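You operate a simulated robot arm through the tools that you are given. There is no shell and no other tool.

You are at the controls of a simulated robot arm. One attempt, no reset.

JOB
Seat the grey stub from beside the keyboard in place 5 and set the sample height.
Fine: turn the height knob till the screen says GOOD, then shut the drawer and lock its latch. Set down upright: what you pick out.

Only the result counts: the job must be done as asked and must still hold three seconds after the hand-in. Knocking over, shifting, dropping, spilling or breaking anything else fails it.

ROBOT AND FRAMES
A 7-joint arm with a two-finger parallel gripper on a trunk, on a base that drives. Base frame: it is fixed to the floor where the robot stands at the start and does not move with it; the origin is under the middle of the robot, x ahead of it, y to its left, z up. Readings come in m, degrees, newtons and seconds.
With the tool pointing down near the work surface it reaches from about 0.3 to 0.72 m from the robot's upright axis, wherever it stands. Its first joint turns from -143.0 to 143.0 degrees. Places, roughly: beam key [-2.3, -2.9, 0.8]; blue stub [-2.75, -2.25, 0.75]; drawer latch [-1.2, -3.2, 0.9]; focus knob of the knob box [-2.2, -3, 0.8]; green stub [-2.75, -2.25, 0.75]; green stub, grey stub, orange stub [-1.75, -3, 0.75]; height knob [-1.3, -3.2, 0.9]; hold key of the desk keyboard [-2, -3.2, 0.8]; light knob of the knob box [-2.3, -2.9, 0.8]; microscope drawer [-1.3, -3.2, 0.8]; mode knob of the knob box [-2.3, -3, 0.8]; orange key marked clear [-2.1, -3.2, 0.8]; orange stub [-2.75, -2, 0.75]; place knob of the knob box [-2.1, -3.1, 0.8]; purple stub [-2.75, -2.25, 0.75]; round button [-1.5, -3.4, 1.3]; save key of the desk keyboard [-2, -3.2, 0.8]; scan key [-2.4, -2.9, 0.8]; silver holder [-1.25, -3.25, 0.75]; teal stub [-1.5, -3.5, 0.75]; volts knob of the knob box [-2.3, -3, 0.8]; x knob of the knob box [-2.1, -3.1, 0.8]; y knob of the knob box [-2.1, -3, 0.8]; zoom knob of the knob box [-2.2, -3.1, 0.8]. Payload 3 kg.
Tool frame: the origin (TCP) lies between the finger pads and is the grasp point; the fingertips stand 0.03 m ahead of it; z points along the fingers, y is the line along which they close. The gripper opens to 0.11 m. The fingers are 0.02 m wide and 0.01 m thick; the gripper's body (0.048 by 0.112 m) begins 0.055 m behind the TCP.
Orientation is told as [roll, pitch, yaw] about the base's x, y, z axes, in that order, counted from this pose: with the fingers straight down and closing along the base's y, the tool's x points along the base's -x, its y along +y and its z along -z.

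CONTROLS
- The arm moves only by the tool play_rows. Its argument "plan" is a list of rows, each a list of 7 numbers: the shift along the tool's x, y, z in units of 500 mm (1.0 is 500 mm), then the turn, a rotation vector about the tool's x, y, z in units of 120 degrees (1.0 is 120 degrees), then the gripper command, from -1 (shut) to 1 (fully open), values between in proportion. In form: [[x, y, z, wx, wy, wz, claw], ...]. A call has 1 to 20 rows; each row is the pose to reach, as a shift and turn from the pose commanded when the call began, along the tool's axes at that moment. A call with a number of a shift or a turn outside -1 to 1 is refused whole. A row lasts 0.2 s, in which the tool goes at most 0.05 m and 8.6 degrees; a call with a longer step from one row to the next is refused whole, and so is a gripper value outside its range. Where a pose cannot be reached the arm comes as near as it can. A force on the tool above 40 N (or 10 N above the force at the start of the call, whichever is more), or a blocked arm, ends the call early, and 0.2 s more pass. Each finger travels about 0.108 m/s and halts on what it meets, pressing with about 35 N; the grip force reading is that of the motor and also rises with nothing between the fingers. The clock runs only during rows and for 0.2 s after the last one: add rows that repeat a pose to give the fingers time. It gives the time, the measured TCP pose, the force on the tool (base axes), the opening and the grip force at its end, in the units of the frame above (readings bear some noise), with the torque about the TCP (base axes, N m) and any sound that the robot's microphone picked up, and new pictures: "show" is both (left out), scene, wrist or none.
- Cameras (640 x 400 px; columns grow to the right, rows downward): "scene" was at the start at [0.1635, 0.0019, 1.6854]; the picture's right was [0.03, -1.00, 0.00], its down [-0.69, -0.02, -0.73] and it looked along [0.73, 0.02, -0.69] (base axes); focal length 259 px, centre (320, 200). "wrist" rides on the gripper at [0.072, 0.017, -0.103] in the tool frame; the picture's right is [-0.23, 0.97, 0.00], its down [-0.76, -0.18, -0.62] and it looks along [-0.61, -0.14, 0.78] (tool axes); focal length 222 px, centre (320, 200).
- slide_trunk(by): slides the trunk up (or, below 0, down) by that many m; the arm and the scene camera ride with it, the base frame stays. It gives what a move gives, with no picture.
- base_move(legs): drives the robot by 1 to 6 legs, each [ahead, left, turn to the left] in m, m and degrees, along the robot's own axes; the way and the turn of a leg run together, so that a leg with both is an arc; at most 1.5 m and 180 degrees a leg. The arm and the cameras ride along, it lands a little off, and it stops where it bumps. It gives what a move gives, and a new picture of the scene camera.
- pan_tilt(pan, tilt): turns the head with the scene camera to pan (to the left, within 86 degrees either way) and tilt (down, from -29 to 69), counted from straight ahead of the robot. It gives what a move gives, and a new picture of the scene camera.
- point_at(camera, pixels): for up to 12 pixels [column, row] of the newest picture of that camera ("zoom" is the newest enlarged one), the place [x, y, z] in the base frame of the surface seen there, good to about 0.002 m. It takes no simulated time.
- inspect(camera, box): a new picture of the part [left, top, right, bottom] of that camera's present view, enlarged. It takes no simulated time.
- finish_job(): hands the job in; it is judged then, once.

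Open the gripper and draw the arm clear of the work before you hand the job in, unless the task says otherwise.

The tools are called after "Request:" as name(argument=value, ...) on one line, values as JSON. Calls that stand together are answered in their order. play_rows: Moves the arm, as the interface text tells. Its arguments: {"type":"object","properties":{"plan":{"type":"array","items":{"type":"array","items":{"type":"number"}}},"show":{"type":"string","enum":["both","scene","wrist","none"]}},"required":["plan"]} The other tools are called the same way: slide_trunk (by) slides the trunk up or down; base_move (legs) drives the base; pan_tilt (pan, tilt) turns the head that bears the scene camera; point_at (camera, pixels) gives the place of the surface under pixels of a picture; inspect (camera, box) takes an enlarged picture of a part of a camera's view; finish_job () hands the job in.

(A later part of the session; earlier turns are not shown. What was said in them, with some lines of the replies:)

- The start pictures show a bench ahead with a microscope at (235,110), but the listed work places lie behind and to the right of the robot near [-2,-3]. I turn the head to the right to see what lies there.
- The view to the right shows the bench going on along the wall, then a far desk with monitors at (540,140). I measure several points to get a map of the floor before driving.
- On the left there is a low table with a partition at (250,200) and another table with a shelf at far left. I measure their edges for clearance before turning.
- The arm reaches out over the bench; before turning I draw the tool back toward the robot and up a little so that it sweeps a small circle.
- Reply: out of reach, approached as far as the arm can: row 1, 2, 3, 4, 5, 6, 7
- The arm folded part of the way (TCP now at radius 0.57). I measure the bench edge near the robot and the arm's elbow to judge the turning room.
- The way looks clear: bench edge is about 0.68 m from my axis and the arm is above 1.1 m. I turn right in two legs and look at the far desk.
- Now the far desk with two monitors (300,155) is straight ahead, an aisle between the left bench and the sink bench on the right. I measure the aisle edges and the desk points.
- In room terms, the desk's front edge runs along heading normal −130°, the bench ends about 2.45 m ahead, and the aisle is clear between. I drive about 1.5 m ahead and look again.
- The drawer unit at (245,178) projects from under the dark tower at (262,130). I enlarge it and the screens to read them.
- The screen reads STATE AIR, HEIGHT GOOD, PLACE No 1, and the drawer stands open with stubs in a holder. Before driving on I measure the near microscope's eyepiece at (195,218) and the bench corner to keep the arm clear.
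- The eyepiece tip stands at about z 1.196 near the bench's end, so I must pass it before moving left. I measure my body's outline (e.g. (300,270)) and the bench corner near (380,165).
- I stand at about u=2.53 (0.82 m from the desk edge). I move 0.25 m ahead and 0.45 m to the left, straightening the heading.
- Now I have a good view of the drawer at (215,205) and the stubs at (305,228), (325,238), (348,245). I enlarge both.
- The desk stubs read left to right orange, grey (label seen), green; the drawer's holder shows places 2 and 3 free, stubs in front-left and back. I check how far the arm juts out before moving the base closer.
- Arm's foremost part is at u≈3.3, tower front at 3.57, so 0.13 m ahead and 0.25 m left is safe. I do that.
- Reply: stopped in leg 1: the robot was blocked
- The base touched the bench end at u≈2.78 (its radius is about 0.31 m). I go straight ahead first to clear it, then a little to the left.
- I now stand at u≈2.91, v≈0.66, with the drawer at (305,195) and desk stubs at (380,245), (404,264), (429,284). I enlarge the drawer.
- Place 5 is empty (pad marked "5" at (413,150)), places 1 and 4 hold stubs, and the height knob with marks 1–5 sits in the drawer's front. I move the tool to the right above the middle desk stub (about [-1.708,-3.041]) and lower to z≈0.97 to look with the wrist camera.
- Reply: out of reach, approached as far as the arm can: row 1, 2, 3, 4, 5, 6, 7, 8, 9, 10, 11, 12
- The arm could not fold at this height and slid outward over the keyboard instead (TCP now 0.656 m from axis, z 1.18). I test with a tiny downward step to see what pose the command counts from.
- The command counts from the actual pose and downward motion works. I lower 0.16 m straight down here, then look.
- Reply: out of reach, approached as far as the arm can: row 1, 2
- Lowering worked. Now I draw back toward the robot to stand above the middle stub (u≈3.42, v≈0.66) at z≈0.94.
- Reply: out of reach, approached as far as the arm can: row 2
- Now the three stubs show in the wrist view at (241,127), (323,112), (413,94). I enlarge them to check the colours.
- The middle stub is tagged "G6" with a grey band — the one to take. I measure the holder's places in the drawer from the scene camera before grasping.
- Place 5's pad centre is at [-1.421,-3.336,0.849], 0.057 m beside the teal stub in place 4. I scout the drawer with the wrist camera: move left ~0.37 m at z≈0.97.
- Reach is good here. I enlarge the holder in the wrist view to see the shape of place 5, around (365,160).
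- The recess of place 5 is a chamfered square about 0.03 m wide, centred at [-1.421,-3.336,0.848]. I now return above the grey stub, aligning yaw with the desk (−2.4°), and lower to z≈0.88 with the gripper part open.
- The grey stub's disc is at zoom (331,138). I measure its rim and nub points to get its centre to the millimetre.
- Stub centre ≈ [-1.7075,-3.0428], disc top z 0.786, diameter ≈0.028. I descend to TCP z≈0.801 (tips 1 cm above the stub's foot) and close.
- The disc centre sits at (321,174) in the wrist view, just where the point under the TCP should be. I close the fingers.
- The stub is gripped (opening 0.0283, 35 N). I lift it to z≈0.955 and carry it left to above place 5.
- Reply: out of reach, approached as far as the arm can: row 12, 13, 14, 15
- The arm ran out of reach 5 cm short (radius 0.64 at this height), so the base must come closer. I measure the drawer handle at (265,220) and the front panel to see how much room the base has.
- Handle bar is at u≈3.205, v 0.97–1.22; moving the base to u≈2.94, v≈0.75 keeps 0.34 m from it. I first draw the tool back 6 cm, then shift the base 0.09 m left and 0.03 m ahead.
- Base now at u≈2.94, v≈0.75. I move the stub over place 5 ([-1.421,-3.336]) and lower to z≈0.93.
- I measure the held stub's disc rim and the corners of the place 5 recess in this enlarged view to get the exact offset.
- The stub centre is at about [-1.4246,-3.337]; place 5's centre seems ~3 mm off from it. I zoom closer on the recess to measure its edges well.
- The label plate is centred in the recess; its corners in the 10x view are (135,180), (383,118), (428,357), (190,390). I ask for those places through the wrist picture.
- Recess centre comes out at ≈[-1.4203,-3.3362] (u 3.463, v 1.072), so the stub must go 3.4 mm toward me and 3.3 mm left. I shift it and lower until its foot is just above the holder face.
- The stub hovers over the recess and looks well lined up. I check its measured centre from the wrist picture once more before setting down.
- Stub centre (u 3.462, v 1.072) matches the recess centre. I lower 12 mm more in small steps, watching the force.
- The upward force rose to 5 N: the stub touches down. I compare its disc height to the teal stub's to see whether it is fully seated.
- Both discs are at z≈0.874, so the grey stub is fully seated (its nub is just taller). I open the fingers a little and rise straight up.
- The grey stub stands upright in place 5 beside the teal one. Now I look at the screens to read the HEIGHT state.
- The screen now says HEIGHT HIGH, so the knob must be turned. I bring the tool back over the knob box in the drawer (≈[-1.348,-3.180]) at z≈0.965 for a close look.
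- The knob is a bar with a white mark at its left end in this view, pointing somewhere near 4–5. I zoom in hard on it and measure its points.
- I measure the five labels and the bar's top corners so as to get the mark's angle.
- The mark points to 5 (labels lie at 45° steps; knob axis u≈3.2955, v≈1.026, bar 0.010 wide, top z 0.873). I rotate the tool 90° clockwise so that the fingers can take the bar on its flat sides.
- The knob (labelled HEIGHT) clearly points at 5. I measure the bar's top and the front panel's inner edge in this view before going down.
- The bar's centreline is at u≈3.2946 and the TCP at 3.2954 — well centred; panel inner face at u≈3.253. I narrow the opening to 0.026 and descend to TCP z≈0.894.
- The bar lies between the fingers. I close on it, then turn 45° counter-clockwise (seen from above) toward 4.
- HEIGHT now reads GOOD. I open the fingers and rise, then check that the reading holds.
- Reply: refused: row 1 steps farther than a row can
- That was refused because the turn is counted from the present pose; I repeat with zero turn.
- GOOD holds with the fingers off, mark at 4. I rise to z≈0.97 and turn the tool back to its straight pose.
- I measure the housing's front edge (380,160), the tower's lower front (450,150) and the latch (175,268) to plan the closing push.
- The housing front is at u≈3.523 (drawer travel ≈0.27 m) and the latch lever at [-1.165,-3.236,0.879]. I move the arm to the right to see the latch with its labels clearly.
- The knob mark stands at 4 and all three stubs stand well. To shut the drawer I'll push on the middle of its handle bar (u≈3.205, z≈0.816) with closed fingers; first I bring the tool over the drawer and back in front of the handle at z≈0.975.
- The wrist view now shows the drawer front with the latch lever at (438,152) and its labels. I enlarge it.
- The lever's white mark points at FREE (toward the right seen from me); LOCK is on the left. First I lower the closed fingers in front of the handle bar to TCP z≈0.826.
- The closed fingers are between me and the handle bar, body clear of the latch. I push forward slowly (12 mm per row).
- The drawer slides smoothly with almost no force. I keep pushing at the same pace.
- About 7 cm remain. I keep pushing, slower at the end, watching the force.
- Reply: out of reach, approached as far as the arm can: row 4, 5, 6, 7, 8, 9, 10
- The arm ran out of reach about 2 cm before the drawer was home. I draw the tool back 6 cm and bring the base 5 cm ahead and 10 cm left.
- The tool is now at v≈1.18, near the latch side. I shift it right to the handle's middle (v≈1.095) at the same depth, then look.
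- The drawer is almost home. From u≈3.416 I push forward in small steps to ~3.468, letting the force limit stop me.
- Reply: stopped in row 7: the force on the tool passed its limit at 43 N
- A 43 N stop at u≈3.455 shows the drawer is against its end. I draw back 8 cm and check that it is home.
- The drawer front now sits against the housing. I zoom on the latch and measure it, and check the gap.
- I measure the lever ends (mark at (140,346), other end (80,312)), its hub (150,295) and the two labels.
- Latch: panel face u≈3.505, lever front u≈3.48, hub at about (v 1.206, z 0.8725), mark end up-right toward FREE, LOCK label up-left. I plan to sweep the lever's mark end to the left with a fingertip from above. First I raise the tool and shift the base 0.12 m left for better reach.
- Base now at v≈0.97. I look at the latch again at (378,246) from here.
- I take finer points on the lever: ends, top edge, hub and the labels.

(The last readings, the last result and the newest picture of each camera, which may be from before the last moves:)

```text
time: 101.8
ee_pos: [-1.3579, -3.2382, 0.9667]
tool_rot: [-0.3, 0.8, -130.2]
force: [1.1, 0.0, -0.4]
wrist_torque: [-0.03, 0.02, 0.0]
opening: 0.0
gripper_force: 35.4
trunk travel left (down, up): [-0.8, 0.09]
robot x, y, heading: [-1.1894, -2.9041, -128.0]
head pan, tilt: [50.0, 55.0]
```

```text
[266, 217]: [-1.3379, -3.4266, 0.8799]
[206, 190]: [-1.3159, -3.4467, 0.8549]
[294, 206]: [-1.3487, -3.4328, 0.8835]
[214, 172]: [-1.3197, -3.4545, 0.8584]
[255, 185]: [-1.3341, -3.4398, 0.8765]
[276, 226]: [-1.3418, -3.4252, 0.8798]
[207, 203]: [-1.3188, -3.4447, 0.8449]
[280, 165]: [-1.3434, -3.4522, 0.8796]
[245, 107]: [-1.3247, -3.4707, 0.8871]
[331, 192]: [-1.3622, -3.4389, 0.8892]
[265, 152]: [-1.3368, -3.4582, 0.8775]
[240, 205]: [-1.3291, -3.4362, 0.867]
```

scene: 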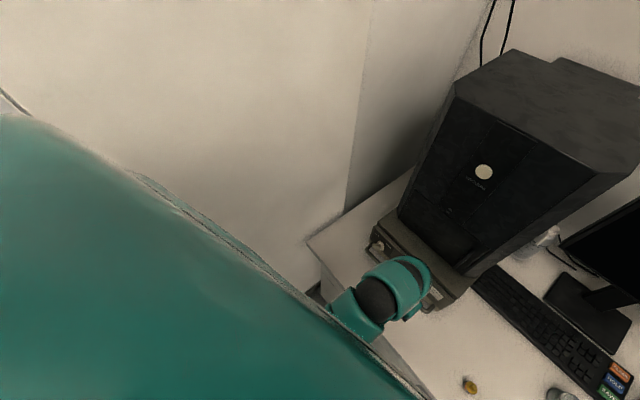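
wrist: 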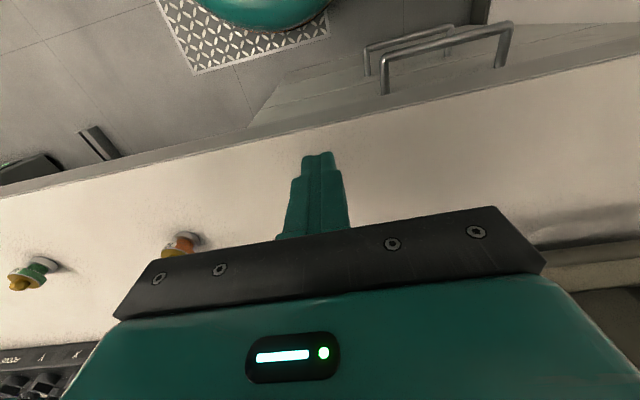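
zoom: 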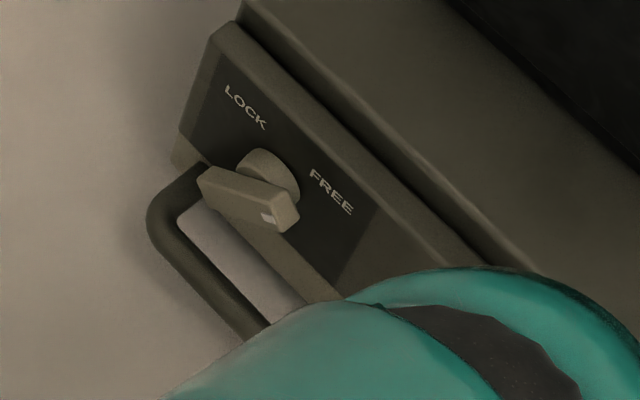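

Lever spans u 3.480–3.490, hub at v≈1.207, z≈0.866, pointing ~43° up-right; LOCK lies mirror-wise up-left, so it needs ~90° counter-clockwise seen from me. I bring the closed fingers to the lever's right, in front of the panel (u 3.479, v 1.160), staying high.

Request:
play_rows(plan=[[-0.06, 0.05, 0, 0, 0, 0, -1], [-0.12, 0.1, 0, 0, 0, 0, -1], [-0.18, 0.15, 0, 0, 0, 0, -1], [-0.23, 0.19, 0, 0, 0, 0, -1], [-0.262, 0.208, 0, 0, 0, 0, -1], [-0.262, 0.208, 0, 0, 0, 0, -1]], show="both")

Request:
inspect(camera="wrist", box=[240, 80, 480, 240])

```text
time: 103.2
ee_pos: [-1.3644, -3.4039, 0.9646]
tool_rot: [-0.2, 0.7, -130.0]
force: [-0.3, 0.4, -0.2]
wrist_torque: [0.0, 0.03, 0.02]
opening: 0.0002
gripper_force: 35.1
trunk travel left (down, up): [-0.8, 0.09]
robot x, y, heading: [-1.1859, -2.9048, -128.1]
head pan, tilt: [50.0, 55.0]
```

scene: 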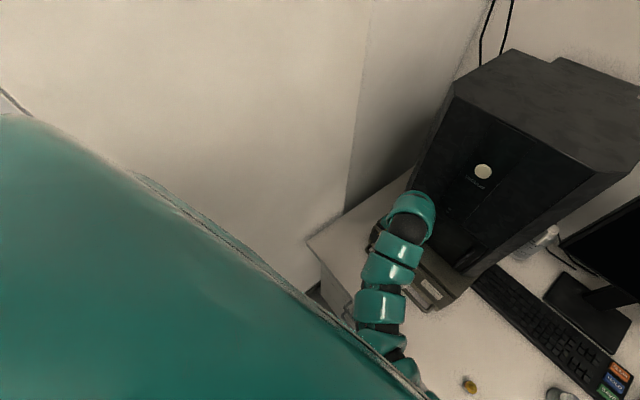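
wrist: 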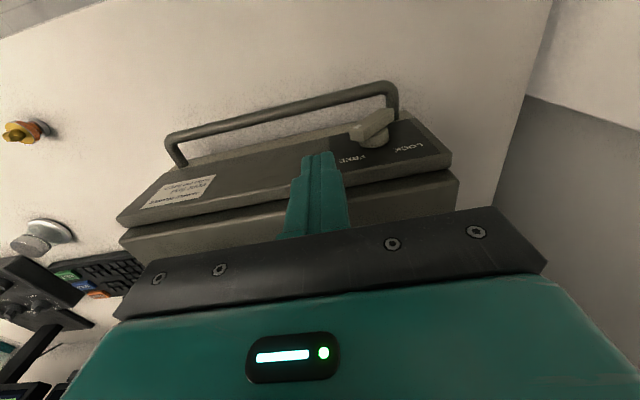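

```text
2.50 times, centred on (360, 160) of wrist
```

zoom: 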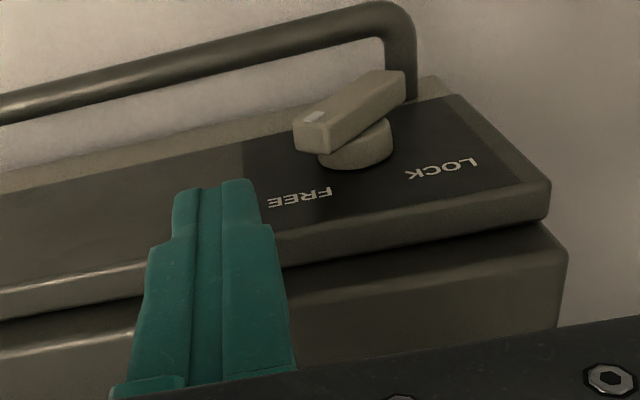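

The fingers are above and to the right of the lever. I lower to TCP z≈0.899 beside it.

Request:
play_rows(plan=[[0, 0, 0.04, 0, 0, 0, -1], [0, 0, 0.08, 0, 0, 0, -1], [0, 0, 0.115, 0, 0, 0, -1], [0, 0, 0.131, 0, 0, 0, -1], [0, 0, 0.131, 0, 0, 0, -1]], show="both")

Request:
inspect(camera="wrist", box=[240, 80, 480, 240])

Request:
inspect(camera="scene", box=[352, 212, 436, 272])

```text
time: 104.5
ee_pos: [-1.3632, -3.4044, 0.8983]
tool_rot: [-0.1, 0.8, -130.1]
force: [0.0, -0.7, 0.1]
wrist_torque: [-0.01, 0.01, 0.01]
opening: 0.0002
gripper_force: 34.9
trunk travel left (down, up): [-0.8, 0.09]
robot x, y, heading: [-1.186, -2.9061, -128.0]
head pan, tilt: [50.0, 55.0]
```

scene: 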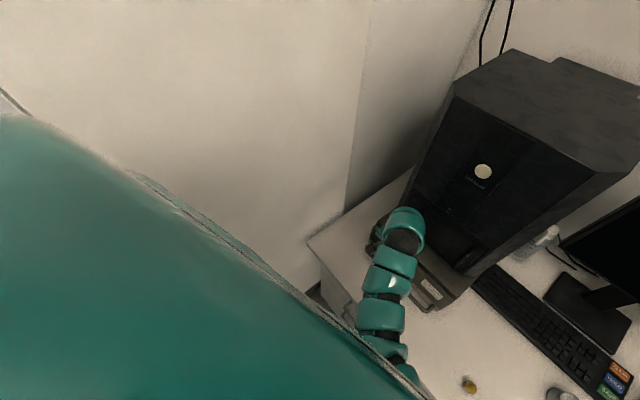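
wrist: 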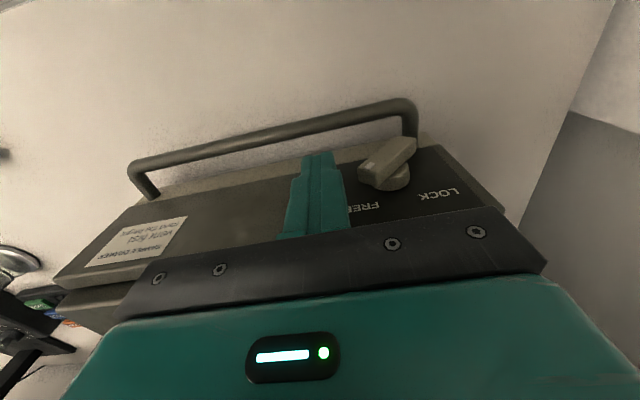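

```text
2.50 times, centred on (360, 160) of wrist
```

zoom: 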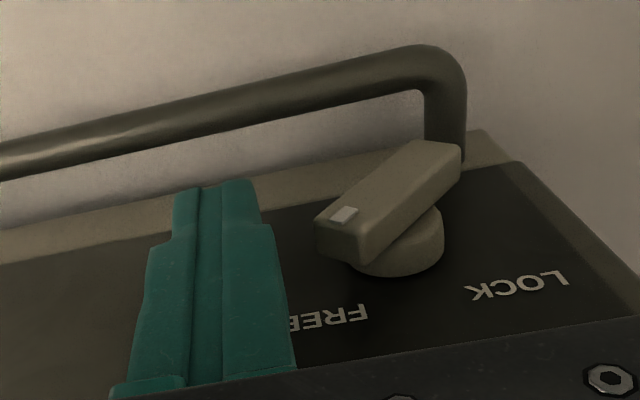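

```text
6.67 times, centred on (394, 242) of scene
```

zoom: 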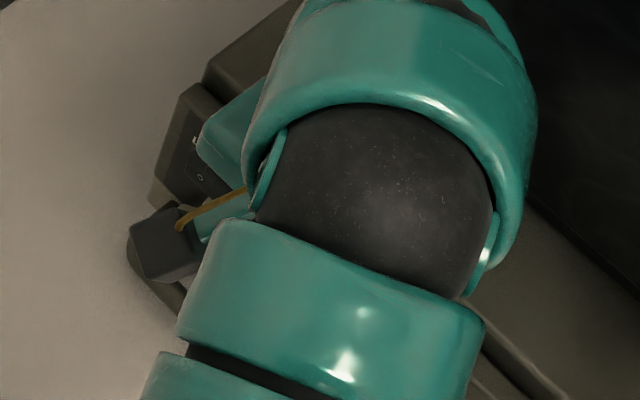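

The fingertips stand beside the lever's right end without contact. I sweep left in 4 mm steps to bring the lever to about vertical.

Request:
play_rows(plan=[[0, 0.012, 0, 0, 0, 0, -1], [0, 0.024, 0, 0, 0, 0, -1], [0, 0.034, 0, 0, 0, 0, -1], [0, 0.042, 0, 0, 0, 0, -1], [0, 0.05, 0, 0, 0, 0, -1], [0, 0.058, 0, 0, 0, 0, -1], [0, 0.066, 0, 0, 0, 0, -1]], show="wrist")

Request:
inspect(camera="wrist", box=[240, 80, 480, 240])

```text
time: 105.6
ee_pos: [-1.3502, -3.4124, 0.8991]
tool_rot: [-0.9, 0.9, -130.5]
force: [-8.3, 26.8, 10.9]
wrist_torque: [0.49, 0.14, -0.01]
opening: 0.0
gripper_force: 34.7
trunk travel left (down, up): [-0.8, 0.09]
robot x, y, heading: [-1.1866, -2.9031, -128.0]
head pan, tilt: [50.0, 55.0]
stopped in row 5: the force on the tool passed its limit at 44 N (the readings are from after the stop); the commanded pose is now the measured one
```

wrist: 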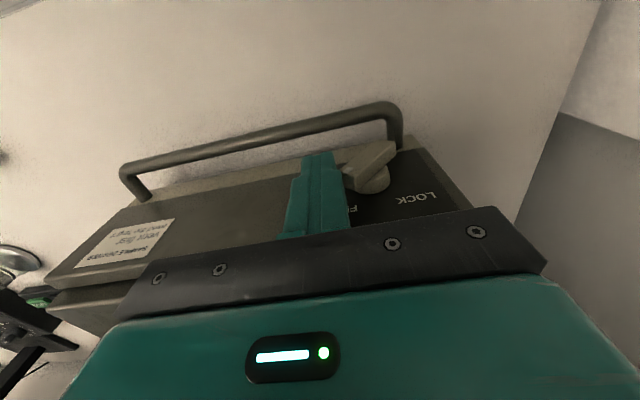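

```text
2.50 times, centred on (360, 160) of wrist
```

zoom: 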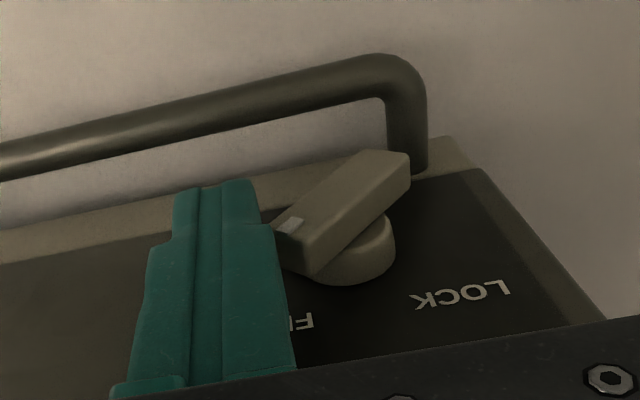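

The sideways push met 44 N without turning the lever – the contact at its tip is too flat and binds by friction. I now drag the tip along an arc about the hub (up and left together), so that the friction helps.

Request:
play_rows(plan=[[0, 0.003, -0.006, 0, 0, 0, -1], [0, 0.006, -0.011, 0, 0, 0, -1], [0, 0.011, -0.015, 0, 0, 0, -1], [0, 0.016, -0.018, 0, 0, 0, -1], [0, 0.021, -0.021, 0, 0, 0, -1], [0, 0.027, -0.023, 0, 0, 0, -1], [0, 0.034, -0.0235, 0, 0, 0, -1]], show="wrist")

Request:
inspect(camera="wrist", box=[240, 80, 480, 240])

```text
time: 107.2
ee_pos: [-1.3351, -3.4286, 0.9112]
tool_rot: [-0.5, 0.8, -130.4]
force: [-0.6, 0.2, 1.8]
wrist_torque: [0.0, 0.01, -0.02]
opening: 0.0
gripper_force: 34.8
trunk travel left (down, up): [-0.8, 0.09]
robot x, y, heading: [-1.1864, -2.9014, -128.0]
head pan, tilt: [50.0, 55.0]
```

wrist: 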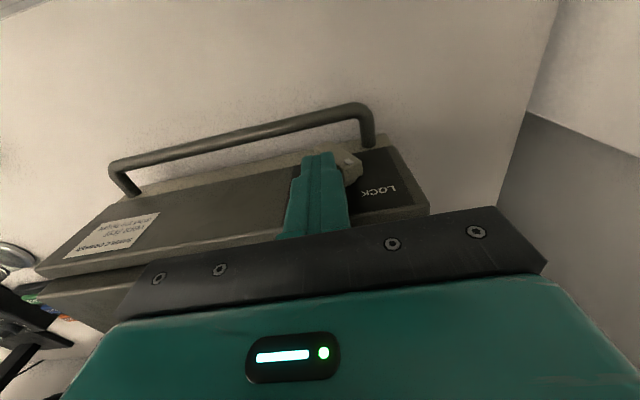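

```text
2.50 times, centred on (360, 160) of wrist
```

zoom: 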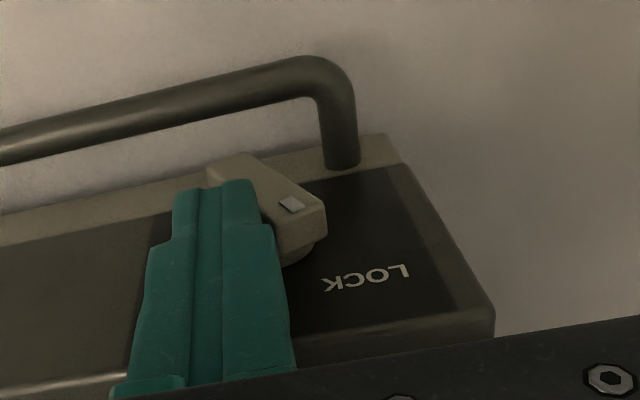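

The lever has flipped over: its mark now lies on the LOCK side. I back the fingers off to the right and upward and look.

Request:
play_rows(plan=[[0, -0.02, 0, 0, 0, 0, -1], [0, -0.06, 0, 0, 0, 0, -1], [0, -0.09, -0.03, 0, 0, 0, -1], [0.02, -0.09, -0.1, 0, 0, 0, -1], [0.08, -0.12, -0.13, 0, 0, 0, -1], [0.14, -0.16, -0.13, 0, 0, 0, -1], [0.2, -0.22, -0.13, 0, 0, 0, -1], [0.22, -0.28, -0.13, 0, 0, 0, -1]], show="both")

Request:
inspect(camera="scene", box=[352, 222, 422, 272])

```text
time: 109.0
ee_pos: [-1.3723, -3.2533, 0.9759]
tool_rot: [-0.6, 0.9, -130.4]
force: [-0.7, -0.1, 1.5]
wrist_torque: [-0.01, -0.02, 0.0]
opening: 0.0
gripper_force: 34.8
trunk travel left (down, up): [-0.8, 0.09]
robot x, y, heading: [-1.1879, -2.9013, -128.2]
head pan, tilt: [50.0, 55.0]
```

scene: 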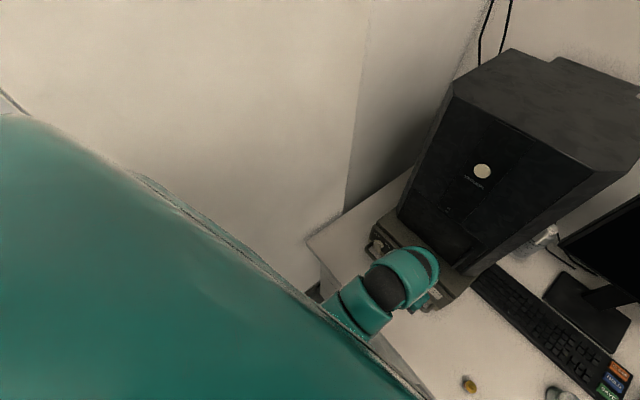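
wrist: 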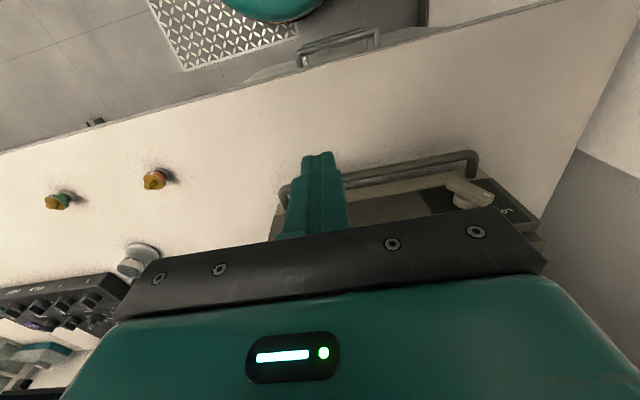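

```text
8.00 times, centred on (387, 247) of scene
```

zoom: 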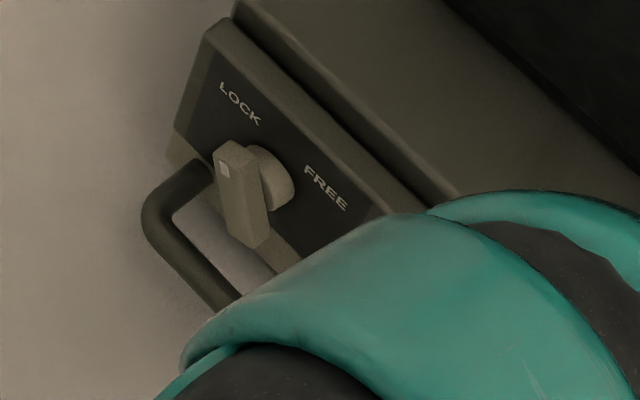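

The mark now points toward LOCK. I measure the lever's ends to confirm the full angle.

Request:
point_at(camera="zoom", pixels=[[224, 168], [228, 150], [250, 235], [265, 230], [240, 200], [220, 175], [240, 103], [325, 187], [275, 180], [238, 225], [320, 120], [300, 90]])

```text
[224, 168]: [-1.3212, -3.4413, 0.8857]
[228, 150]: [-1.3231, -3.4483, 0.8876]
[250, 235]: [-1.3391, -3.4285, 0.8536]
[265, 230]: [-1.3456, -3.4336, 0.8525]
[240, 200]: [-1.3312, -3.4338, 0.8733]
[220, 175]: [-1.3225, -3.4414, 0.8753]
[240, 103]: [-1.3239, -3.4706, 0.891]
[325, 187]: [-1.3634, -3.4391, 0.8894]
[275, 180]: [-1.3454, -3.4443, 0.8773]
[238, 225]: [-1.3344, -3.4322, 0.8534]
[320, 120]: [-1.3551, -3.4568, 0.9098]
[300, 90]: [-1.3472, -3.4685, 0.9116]
```

The mark stands at ~113°, not yet the full 135° of the LOCK label, so a bit more turn is needed. I return to the lever's right side at tip height ~1.5 cm above the hub.

Request:
play_rows(plan=[[-0.05, 0.05, 0, 0, 0, 0, -1], [-0.1, 0.1, 0, 0, 0, 0, -1], [-0.15, 0.15, 0, 0, 0, 0, -1], [-0.19, 0.2, 0, 0, 0, 0, -1], [-0.22, 0.227, 0.0, 0, 0, 0, -1], [-0.22, 0.227, 0.06, 0, 0, 0, -1], [-0.22, 0.227, 0.11, 0, 0, 0, -1], [-0.22, 0.227, 0.131, 0, 0, 0, -1], [-0.22, 0.227, 0.131, 0, 0, 0, -1]], show="wrist")

Request:
inspect(camera="wrist", box=[240, 80, 480, 240])

```text
time: 111.0
ee_pos: [-1.357, -3.4119, 0.9099]
tool_rot: [-0.6, 0.8, -130.4]
force: [0.4, 0.4, 0.3]
wrist_torque: [-0.01, 0.0, 0.01]
opening: 0.0001
gripper_force: 34.8
trunk travel left (down, up): [-0.8, 0.09]
robot x, y, heading: [-1.1849, -2.9052, -128.2]
head pan, tilt: [50.0, 55.0]
```

wrist: 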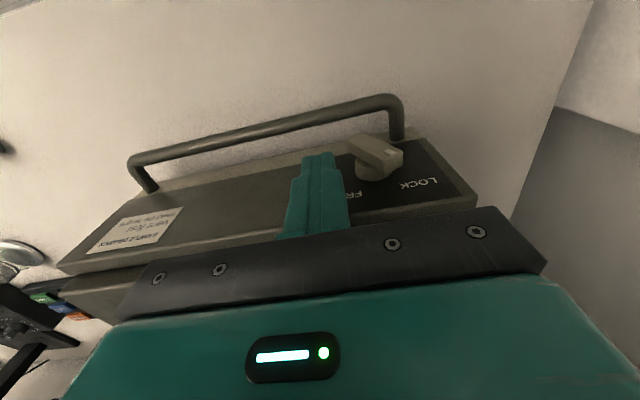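

```text
2.50 times, centred on (360, 160) of wrist
```

zoom: 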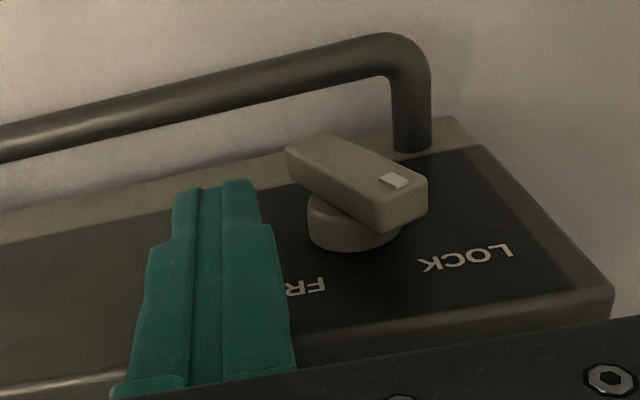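

The fingers are right of the lever's upper half. I push left in 3–4 mm steps until the lever reaches its LOCK stop.

Request:
play_rows(plan=[[0, 0.016, 0, 0, 0, 0, -1], [0, 0.032, 0, 0, 0, 0, -1], [0, 0.046, 0, 0, 0, 0, -1], [0, 0.054, 0, 0, 0, 0, -1], [0, 0.06, 0, 0, 0, 0, -1], [0, 0.066, 0, 0, 0, 0, -1], [0, 0.072, 0, 0, 0, 0, -1], [0, 0.078, 0, 0, 0, 0, -1], [0, 0.082, 0, 0, 0, 0, -1]], show="wrist")

Request:
inspect(camera="wrist", box=[240, 80, 480, 240])

```text
time: 113.0
ee_pos: [-1.3323, -3.434, 0.9098]
tool_rot: [-1.4, 0.6, -131.0]
force: [-9.5, 15.8, 11.7]
wrist_torque: [0.44, 0.24, 0.03]
opening: 0.0
gripper_force: 35.2
trunk travel left (down, up): [-0.8, 0.09]
robot x, y, heading: [-1.1891, -2.9006, -128.2]
head pan, tilt: [50.0, 55.0]
stopped in row 9: the force on the tool passed its limit at 42 N (the readings are from after the stop); the commanded pose is now the measured one
```

wrist: 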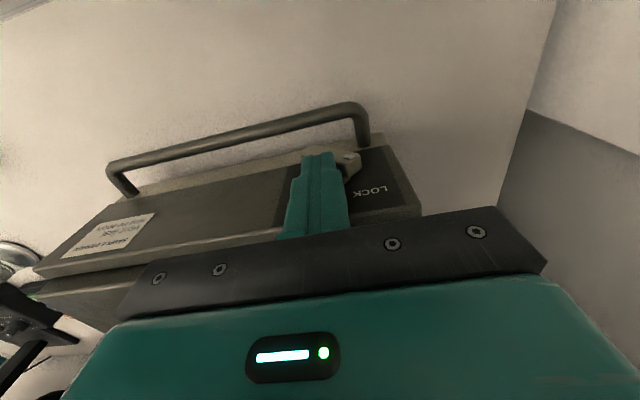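

```text
2.50 times, centred on (360, 160) of wrist
```

zoom: 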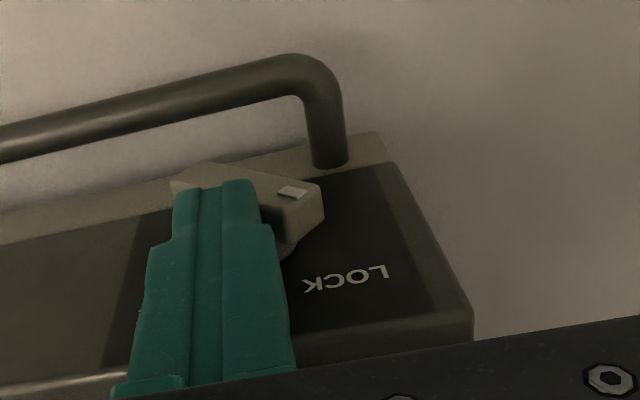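

Stopped at 42 N with the lever leaning well over toward LOCK (finger face where 135° predicts). I back off right and up and check its angle.

Request:
play_rows(plan=[[0, -0.02, 0, 0, 0, 0, -1], [0, -0.06, 0, 0, 0, 0, -1], [0, -0.09, -0.03, 0, 0, 0, -1], [0.02, -0.09, -0.1, 0, 0, 0, -1], [0.08, -0.12, -0.13, 0, 0, 0, -1], [0.14, -0.16, -0.13, 0, 0, 0, -1], [0.2, -0.22, -0.13, 0, 0, 0, -1], [0.22, -0.28, -0.13, 0, 0, 0, -1], [0.22, -0.36, -0.13, 0, 0, 0, -1]], show="both")

Request:
inspect(camera="scene", box=[352, 222, 422, 272])

```text
time: 115.0
ee_pos: [-1.3942, -3.2357, 0.9773]
tool_rot: [-1.2, 0.7, -130.8]
force: [0.5, 0.0, 0.2]
wrist_torque: [-0.02, -0.01, -0.02]
opening: 0.0
gripper_force: 35.9
trunk travel left (down, up): [-0.8, 0.09]
robot x, y, heading: [-1.1859, -2.9033, -128.2]
head pan, tilt: [50.0, 55.0]
```

scene: 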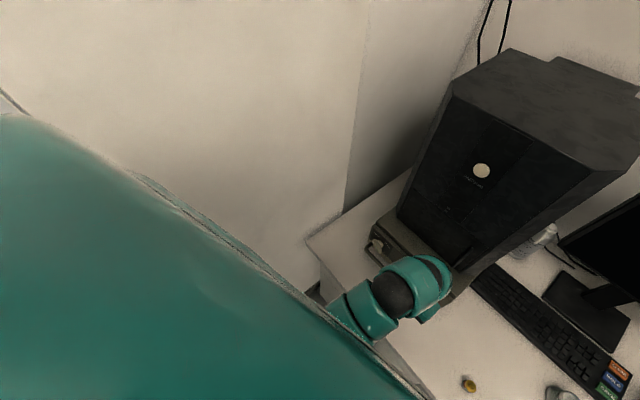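
wrist: 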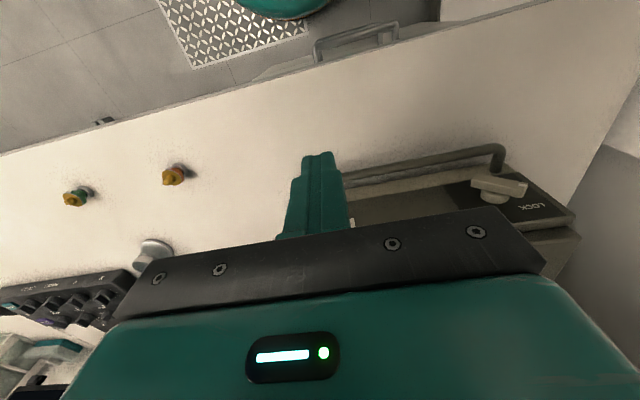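

```text
8.00 times, centred on (387, 247) of scene
```

zoom: 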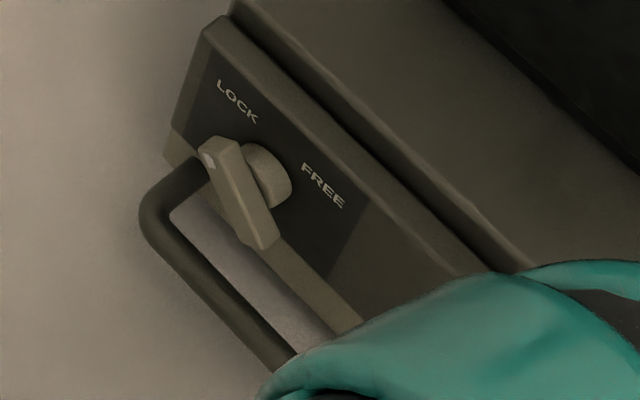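

Request:
point_at(camera="zoom", pixels=[[208, 160], [205, 150], [218, 140], [255, 240], [272, 236], [230, 195], [245, 240], [245, 100], [322, 185], [237, 150], [280, 180]])

Request:
inspect(camera="wrist", box=[440, 140, 590, 240])

```text
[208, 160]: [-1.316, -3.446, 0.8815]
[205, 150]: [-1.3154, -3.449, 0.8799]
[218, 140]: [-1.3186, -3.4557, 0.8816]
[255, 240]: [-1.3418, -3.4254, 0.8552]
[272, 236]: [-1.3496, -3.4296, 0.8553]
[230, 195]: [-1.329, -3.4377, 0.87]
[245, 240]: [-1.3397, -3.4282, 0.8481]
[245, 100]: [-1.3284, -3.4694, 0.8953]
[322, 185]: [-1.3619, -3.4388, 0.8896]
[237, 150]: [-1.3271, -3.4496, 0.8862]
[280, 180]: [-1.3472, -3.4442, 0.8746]
```

```text
4.00 times, centred on (515, 190) of wrist
```

zoom: 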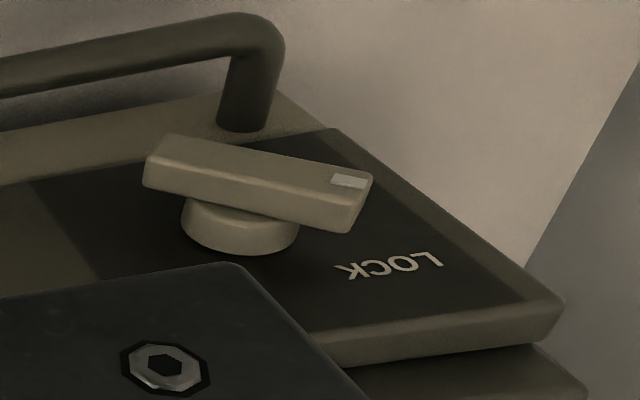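

The mark is now at 45° up-left of the hub, exactly the mirror of FREE – locked at its stop. I open the gripper while drawing the arm back and right, then read the screen.

Request:
play_rows(plan=[[0.02, -0.03, -0.02, 0, 0, 0, -0.5], [0.04, -0.06, -0.04, 0, 0, 0, 0], [0.04, -0.06, -0.06, 0, 0, 0, 0.6], [0.04, -0.06, -0.08, 0, 0, 0, 1], [0.04, -0.06, -0.08, 0, 0, 0, 1], [0.04, -0.06, -0.08, 0, 0, 0, 1]], show="wrist")

Request:
pan_tilt(pan=-20, tilt=40)

Request:
inspect(camera="scene", box=[200, 80, 440, 230])

```text
time: 116.4
ee_pos: [-1.4059, -3.2113, 1.0159]
tool_rot: [-1.4, 0.3, -131.0]
force: [0.6, -0.4, 0.5]
wrist_torque: [-0.01, 0.0, 0.01]
opening: 0.11
gripper_force: 0.1
out of reach, approached as far as the arm can: row 2, 3, 4, 5, 6
trunk travel left (down, up): [-0.8, 0.09]
robot x, y, heading: [-1.186, -2.9045, -128.2]
head pan, tilt: [50.0, 55.0]
```

wrist: 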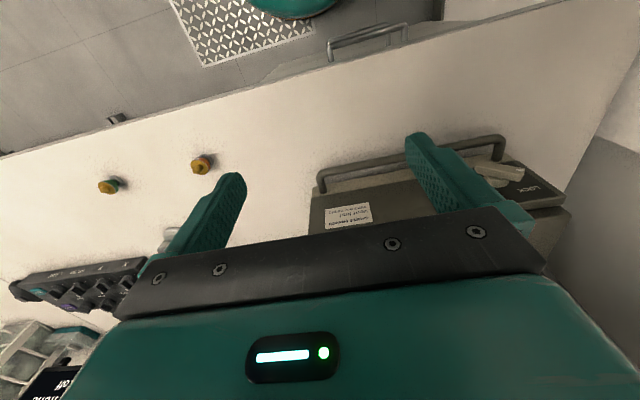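

```text
time: 117.8
ee_pos: [-1.4074, -3.2111, 1.0157]
tool_rot: [-1.3, 0.4, -130.9]
force: [0.0, 0.2, 0.6]
wrist_torque: [0.01, 0.03, 0.01]
opening: 0.1101
gripper_force: 0.1
trunk travel left (down, up): [-0.8, 0.09]
robot x, y, heading: [-1.1844, -2.9035, -128.0]
head pan, tilt: [-20.0, 40.0]
```

scene: 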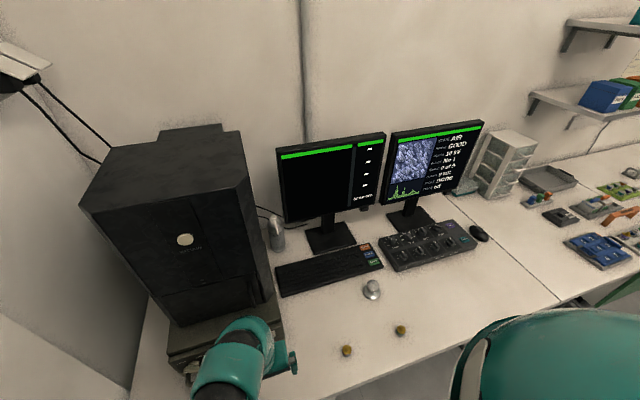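

```text
2.67 times, centred on (320, 155) of scene
```

zoom: 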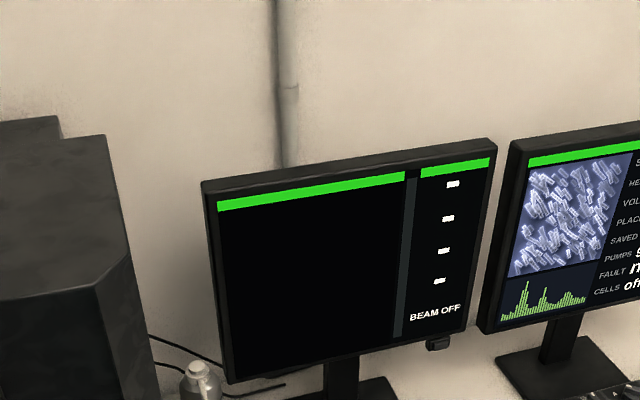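

I read the right screen in full and check the desk stubs.

Request:
inspect(camera="scene", box=[370, 100, 510, 220])

Request:
inspect(camera="scene", box=[320, 270, 430, 370])

```text
3.33 times, centred on (440, 160) of scene
```

zoom: 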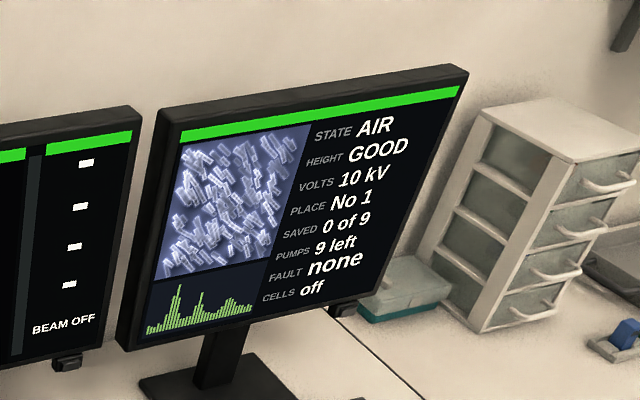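

```text
4.00 times, centred on (375, 320) of scene
```

zoom: 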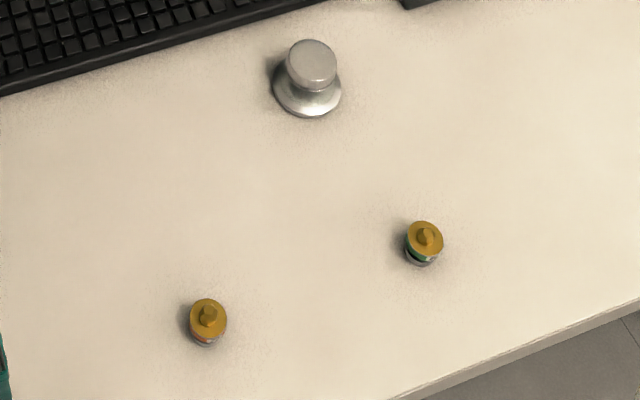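

Screen: HEIGHT GOOD, FAULT none; both desk stubs stand. I move the base 0.25 m to the right to clear the arm away and take a last look at the drawer and latch.

Request:
base_move(legs=[[0.0, -0.25, 0]])

Request:
pan_tilt(pan=35, tilt=50)

```text
time: 119.7
ee_pos: [-1.6066, -3.0539, 1.0153]
tool_rot: [-1.3, 0.4, -130.8]
force: [-1.2, 0.2, 0.2]
wrist_torque: [0.01, -0.03, -0.03]
opening: 0.11
gripper_force: 0.0
trunk travel left (down, up): [-0.8, 0.09]
robot x, y, heading: [-1.383, -2.748, -128.3]
head pan, tilt: [-20.0, 40.0]
```

scene: 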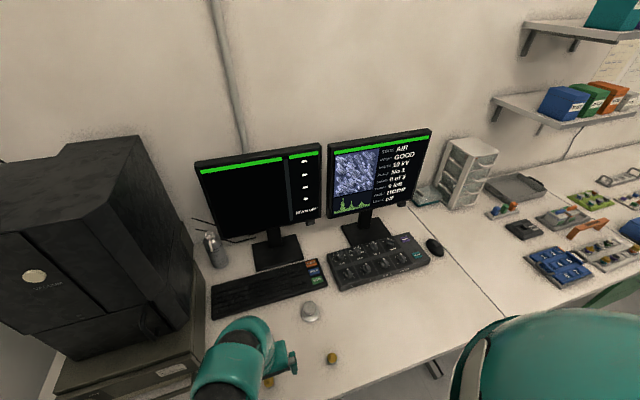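

```text
time: 120.9
ee_pos: [-1.6041, -3.0545, 1.0152]
tool_rot: [-1.3, 0.4, -130.8]
force: [-0.2, -0.6, 0.2]
wrist_torque: [-0.03, -0.01, 0.02]
opening: 0.1101
gripper_force: 0.0
trunk travel left (down, up): [-0.8, 0.09]
robot x, y, heading: [-1.3809, -2.7443, -128.3]
head pan, tilt: [35.0, 50.0]
```

scene: 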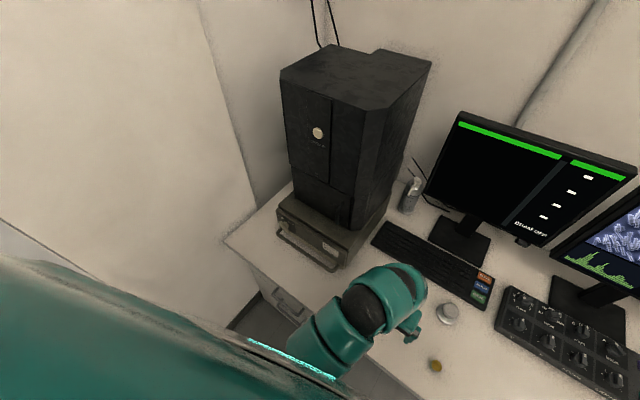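

Request:
inspect(camera="scene", box=[265, 185, 365, 275])

Request:
point_at(camera="zoom", pixels=[[200, 145], [300, 210], [420, 290], [150, 110], [180, 135], [250, 195], [390, 300], [455, 310]])

```text
4.44 times, centred on (315, 230) of scene
```

zoom: 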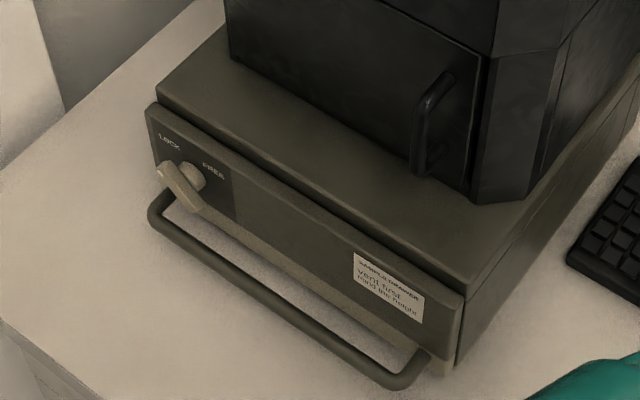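

```text
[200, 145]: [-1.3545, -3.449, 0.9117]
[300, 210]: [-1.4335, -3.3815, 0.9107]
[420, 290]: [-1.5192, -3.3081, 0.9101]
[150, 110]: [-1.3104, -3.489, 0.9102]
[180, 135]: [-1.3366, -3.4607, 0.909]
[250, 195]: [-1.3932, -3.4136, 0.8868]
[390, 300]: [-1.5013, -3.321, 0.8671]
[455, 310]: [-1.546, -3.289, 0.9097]
```

The drawer front is flush along its length, the lever's mark points at LOCK, and the gripper is open. I retreat the base a little back and to the right so the arm is fully clear of the work.

Request:
base_move(legs=[[-0.08, 0, 0], [0, -0.4, 0], [-0.2, 0, 0]])

Request:
pan_tilt(pan=25, tilt=40)

Request:
inspect(camera="scene", box=[180, 100, 480, 290])

```text
time: 125.3
ee_pos: [-1.7488, -2.5863, 1.0152]
tool_rot: [-1.3, 0.3, -130.6]
force: [0.6, 0.4, -0.5]
wrist_torque: [-0.02, -0.01, -0.01]
opening: 0.1099
gripper_force: 0.1
trunk travel left (down, up): [-0.8, 0.09]
robot x, y, heading: [-1.5285, -2.2782, -128.1]
head pan, tilt: [35.0, 50.0]
```

scene: 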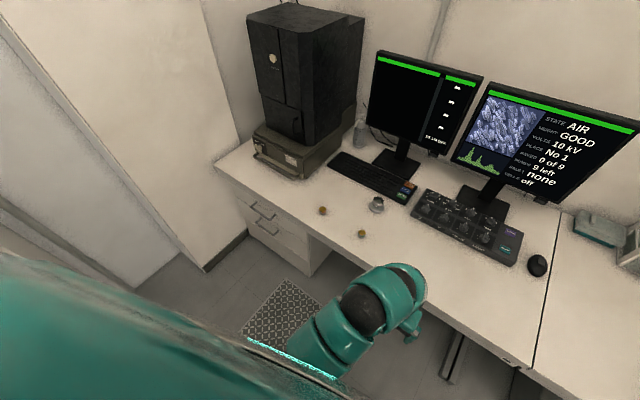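

```text
time: 126.0
ee_pos: [-1.7492, -2.5875, 1.0156]
tool_rot: [-1.3, 0.4, -130.8]
force: [0.7, -0.2, 0.2]
wrist_torque: [-0.01, 0.0, 0.01]
opening: 0.11
gripper_force: 0.0
trunk travel left (down, up): [-0.8, 0.09]
robot x, y, heading: [-1.532, -2.2784, -128.1]
head pan, tilt: [25.0, 40.0]
```

scene: 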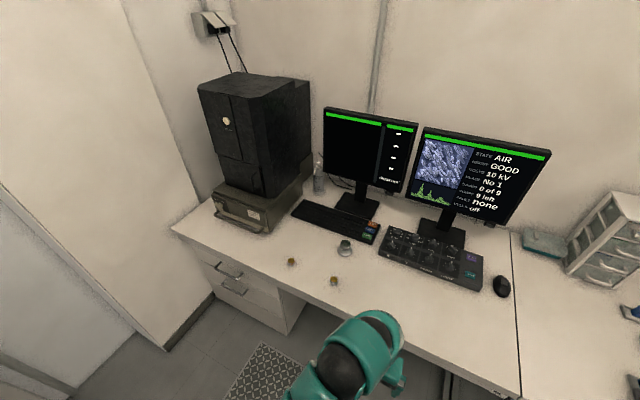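

```text
2.11 times, centred on (330, 195) of scene
```

zoom: 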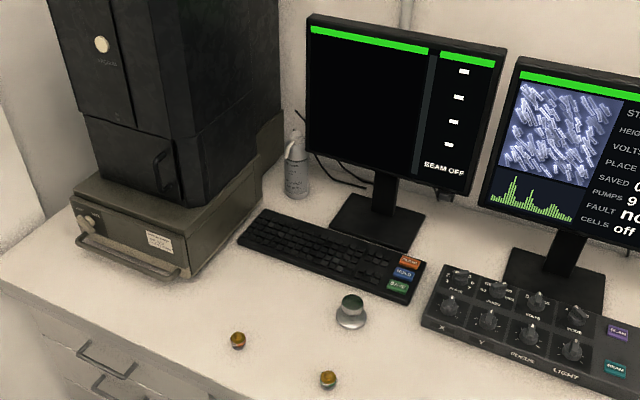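

Everything is in order: HEIGHT GOOD, FAULT none, drawer shut, latch on LOCK, the two other desk stubs standing, arm clear with the gripper open. I hand the job in.

Request:
finish_job()

```text
The job is handed in.
```

I've handed in the job. The grey stub is in place 5, the sample height is set, and the drawer is shut and locked.

- **Stub:** the grey stub (tag G6) stood upright in place 5, level with the teal stub in place 4, when I last saw it. It was out of sight once the drawer closed. Place 5 was already empty, so nothing had to be taken out.
- **Height:** with the stub in, the screen went to HIGH. I turned the height knob from 5 to 4 and it now reads GOOD, with no fault shown.
- **Drawer and latch:** the drawer is pushed fully home. The latch needed a second push, and its lever now points at LOCK.
- **Other items:** the orange and green stubs beside the keyboard are still standing where they were.

While driving in, the base bumped the end of the bench once and stopped. I saw nothing moved or knocked over.

The gripper is open and the arm is clear of the desk.
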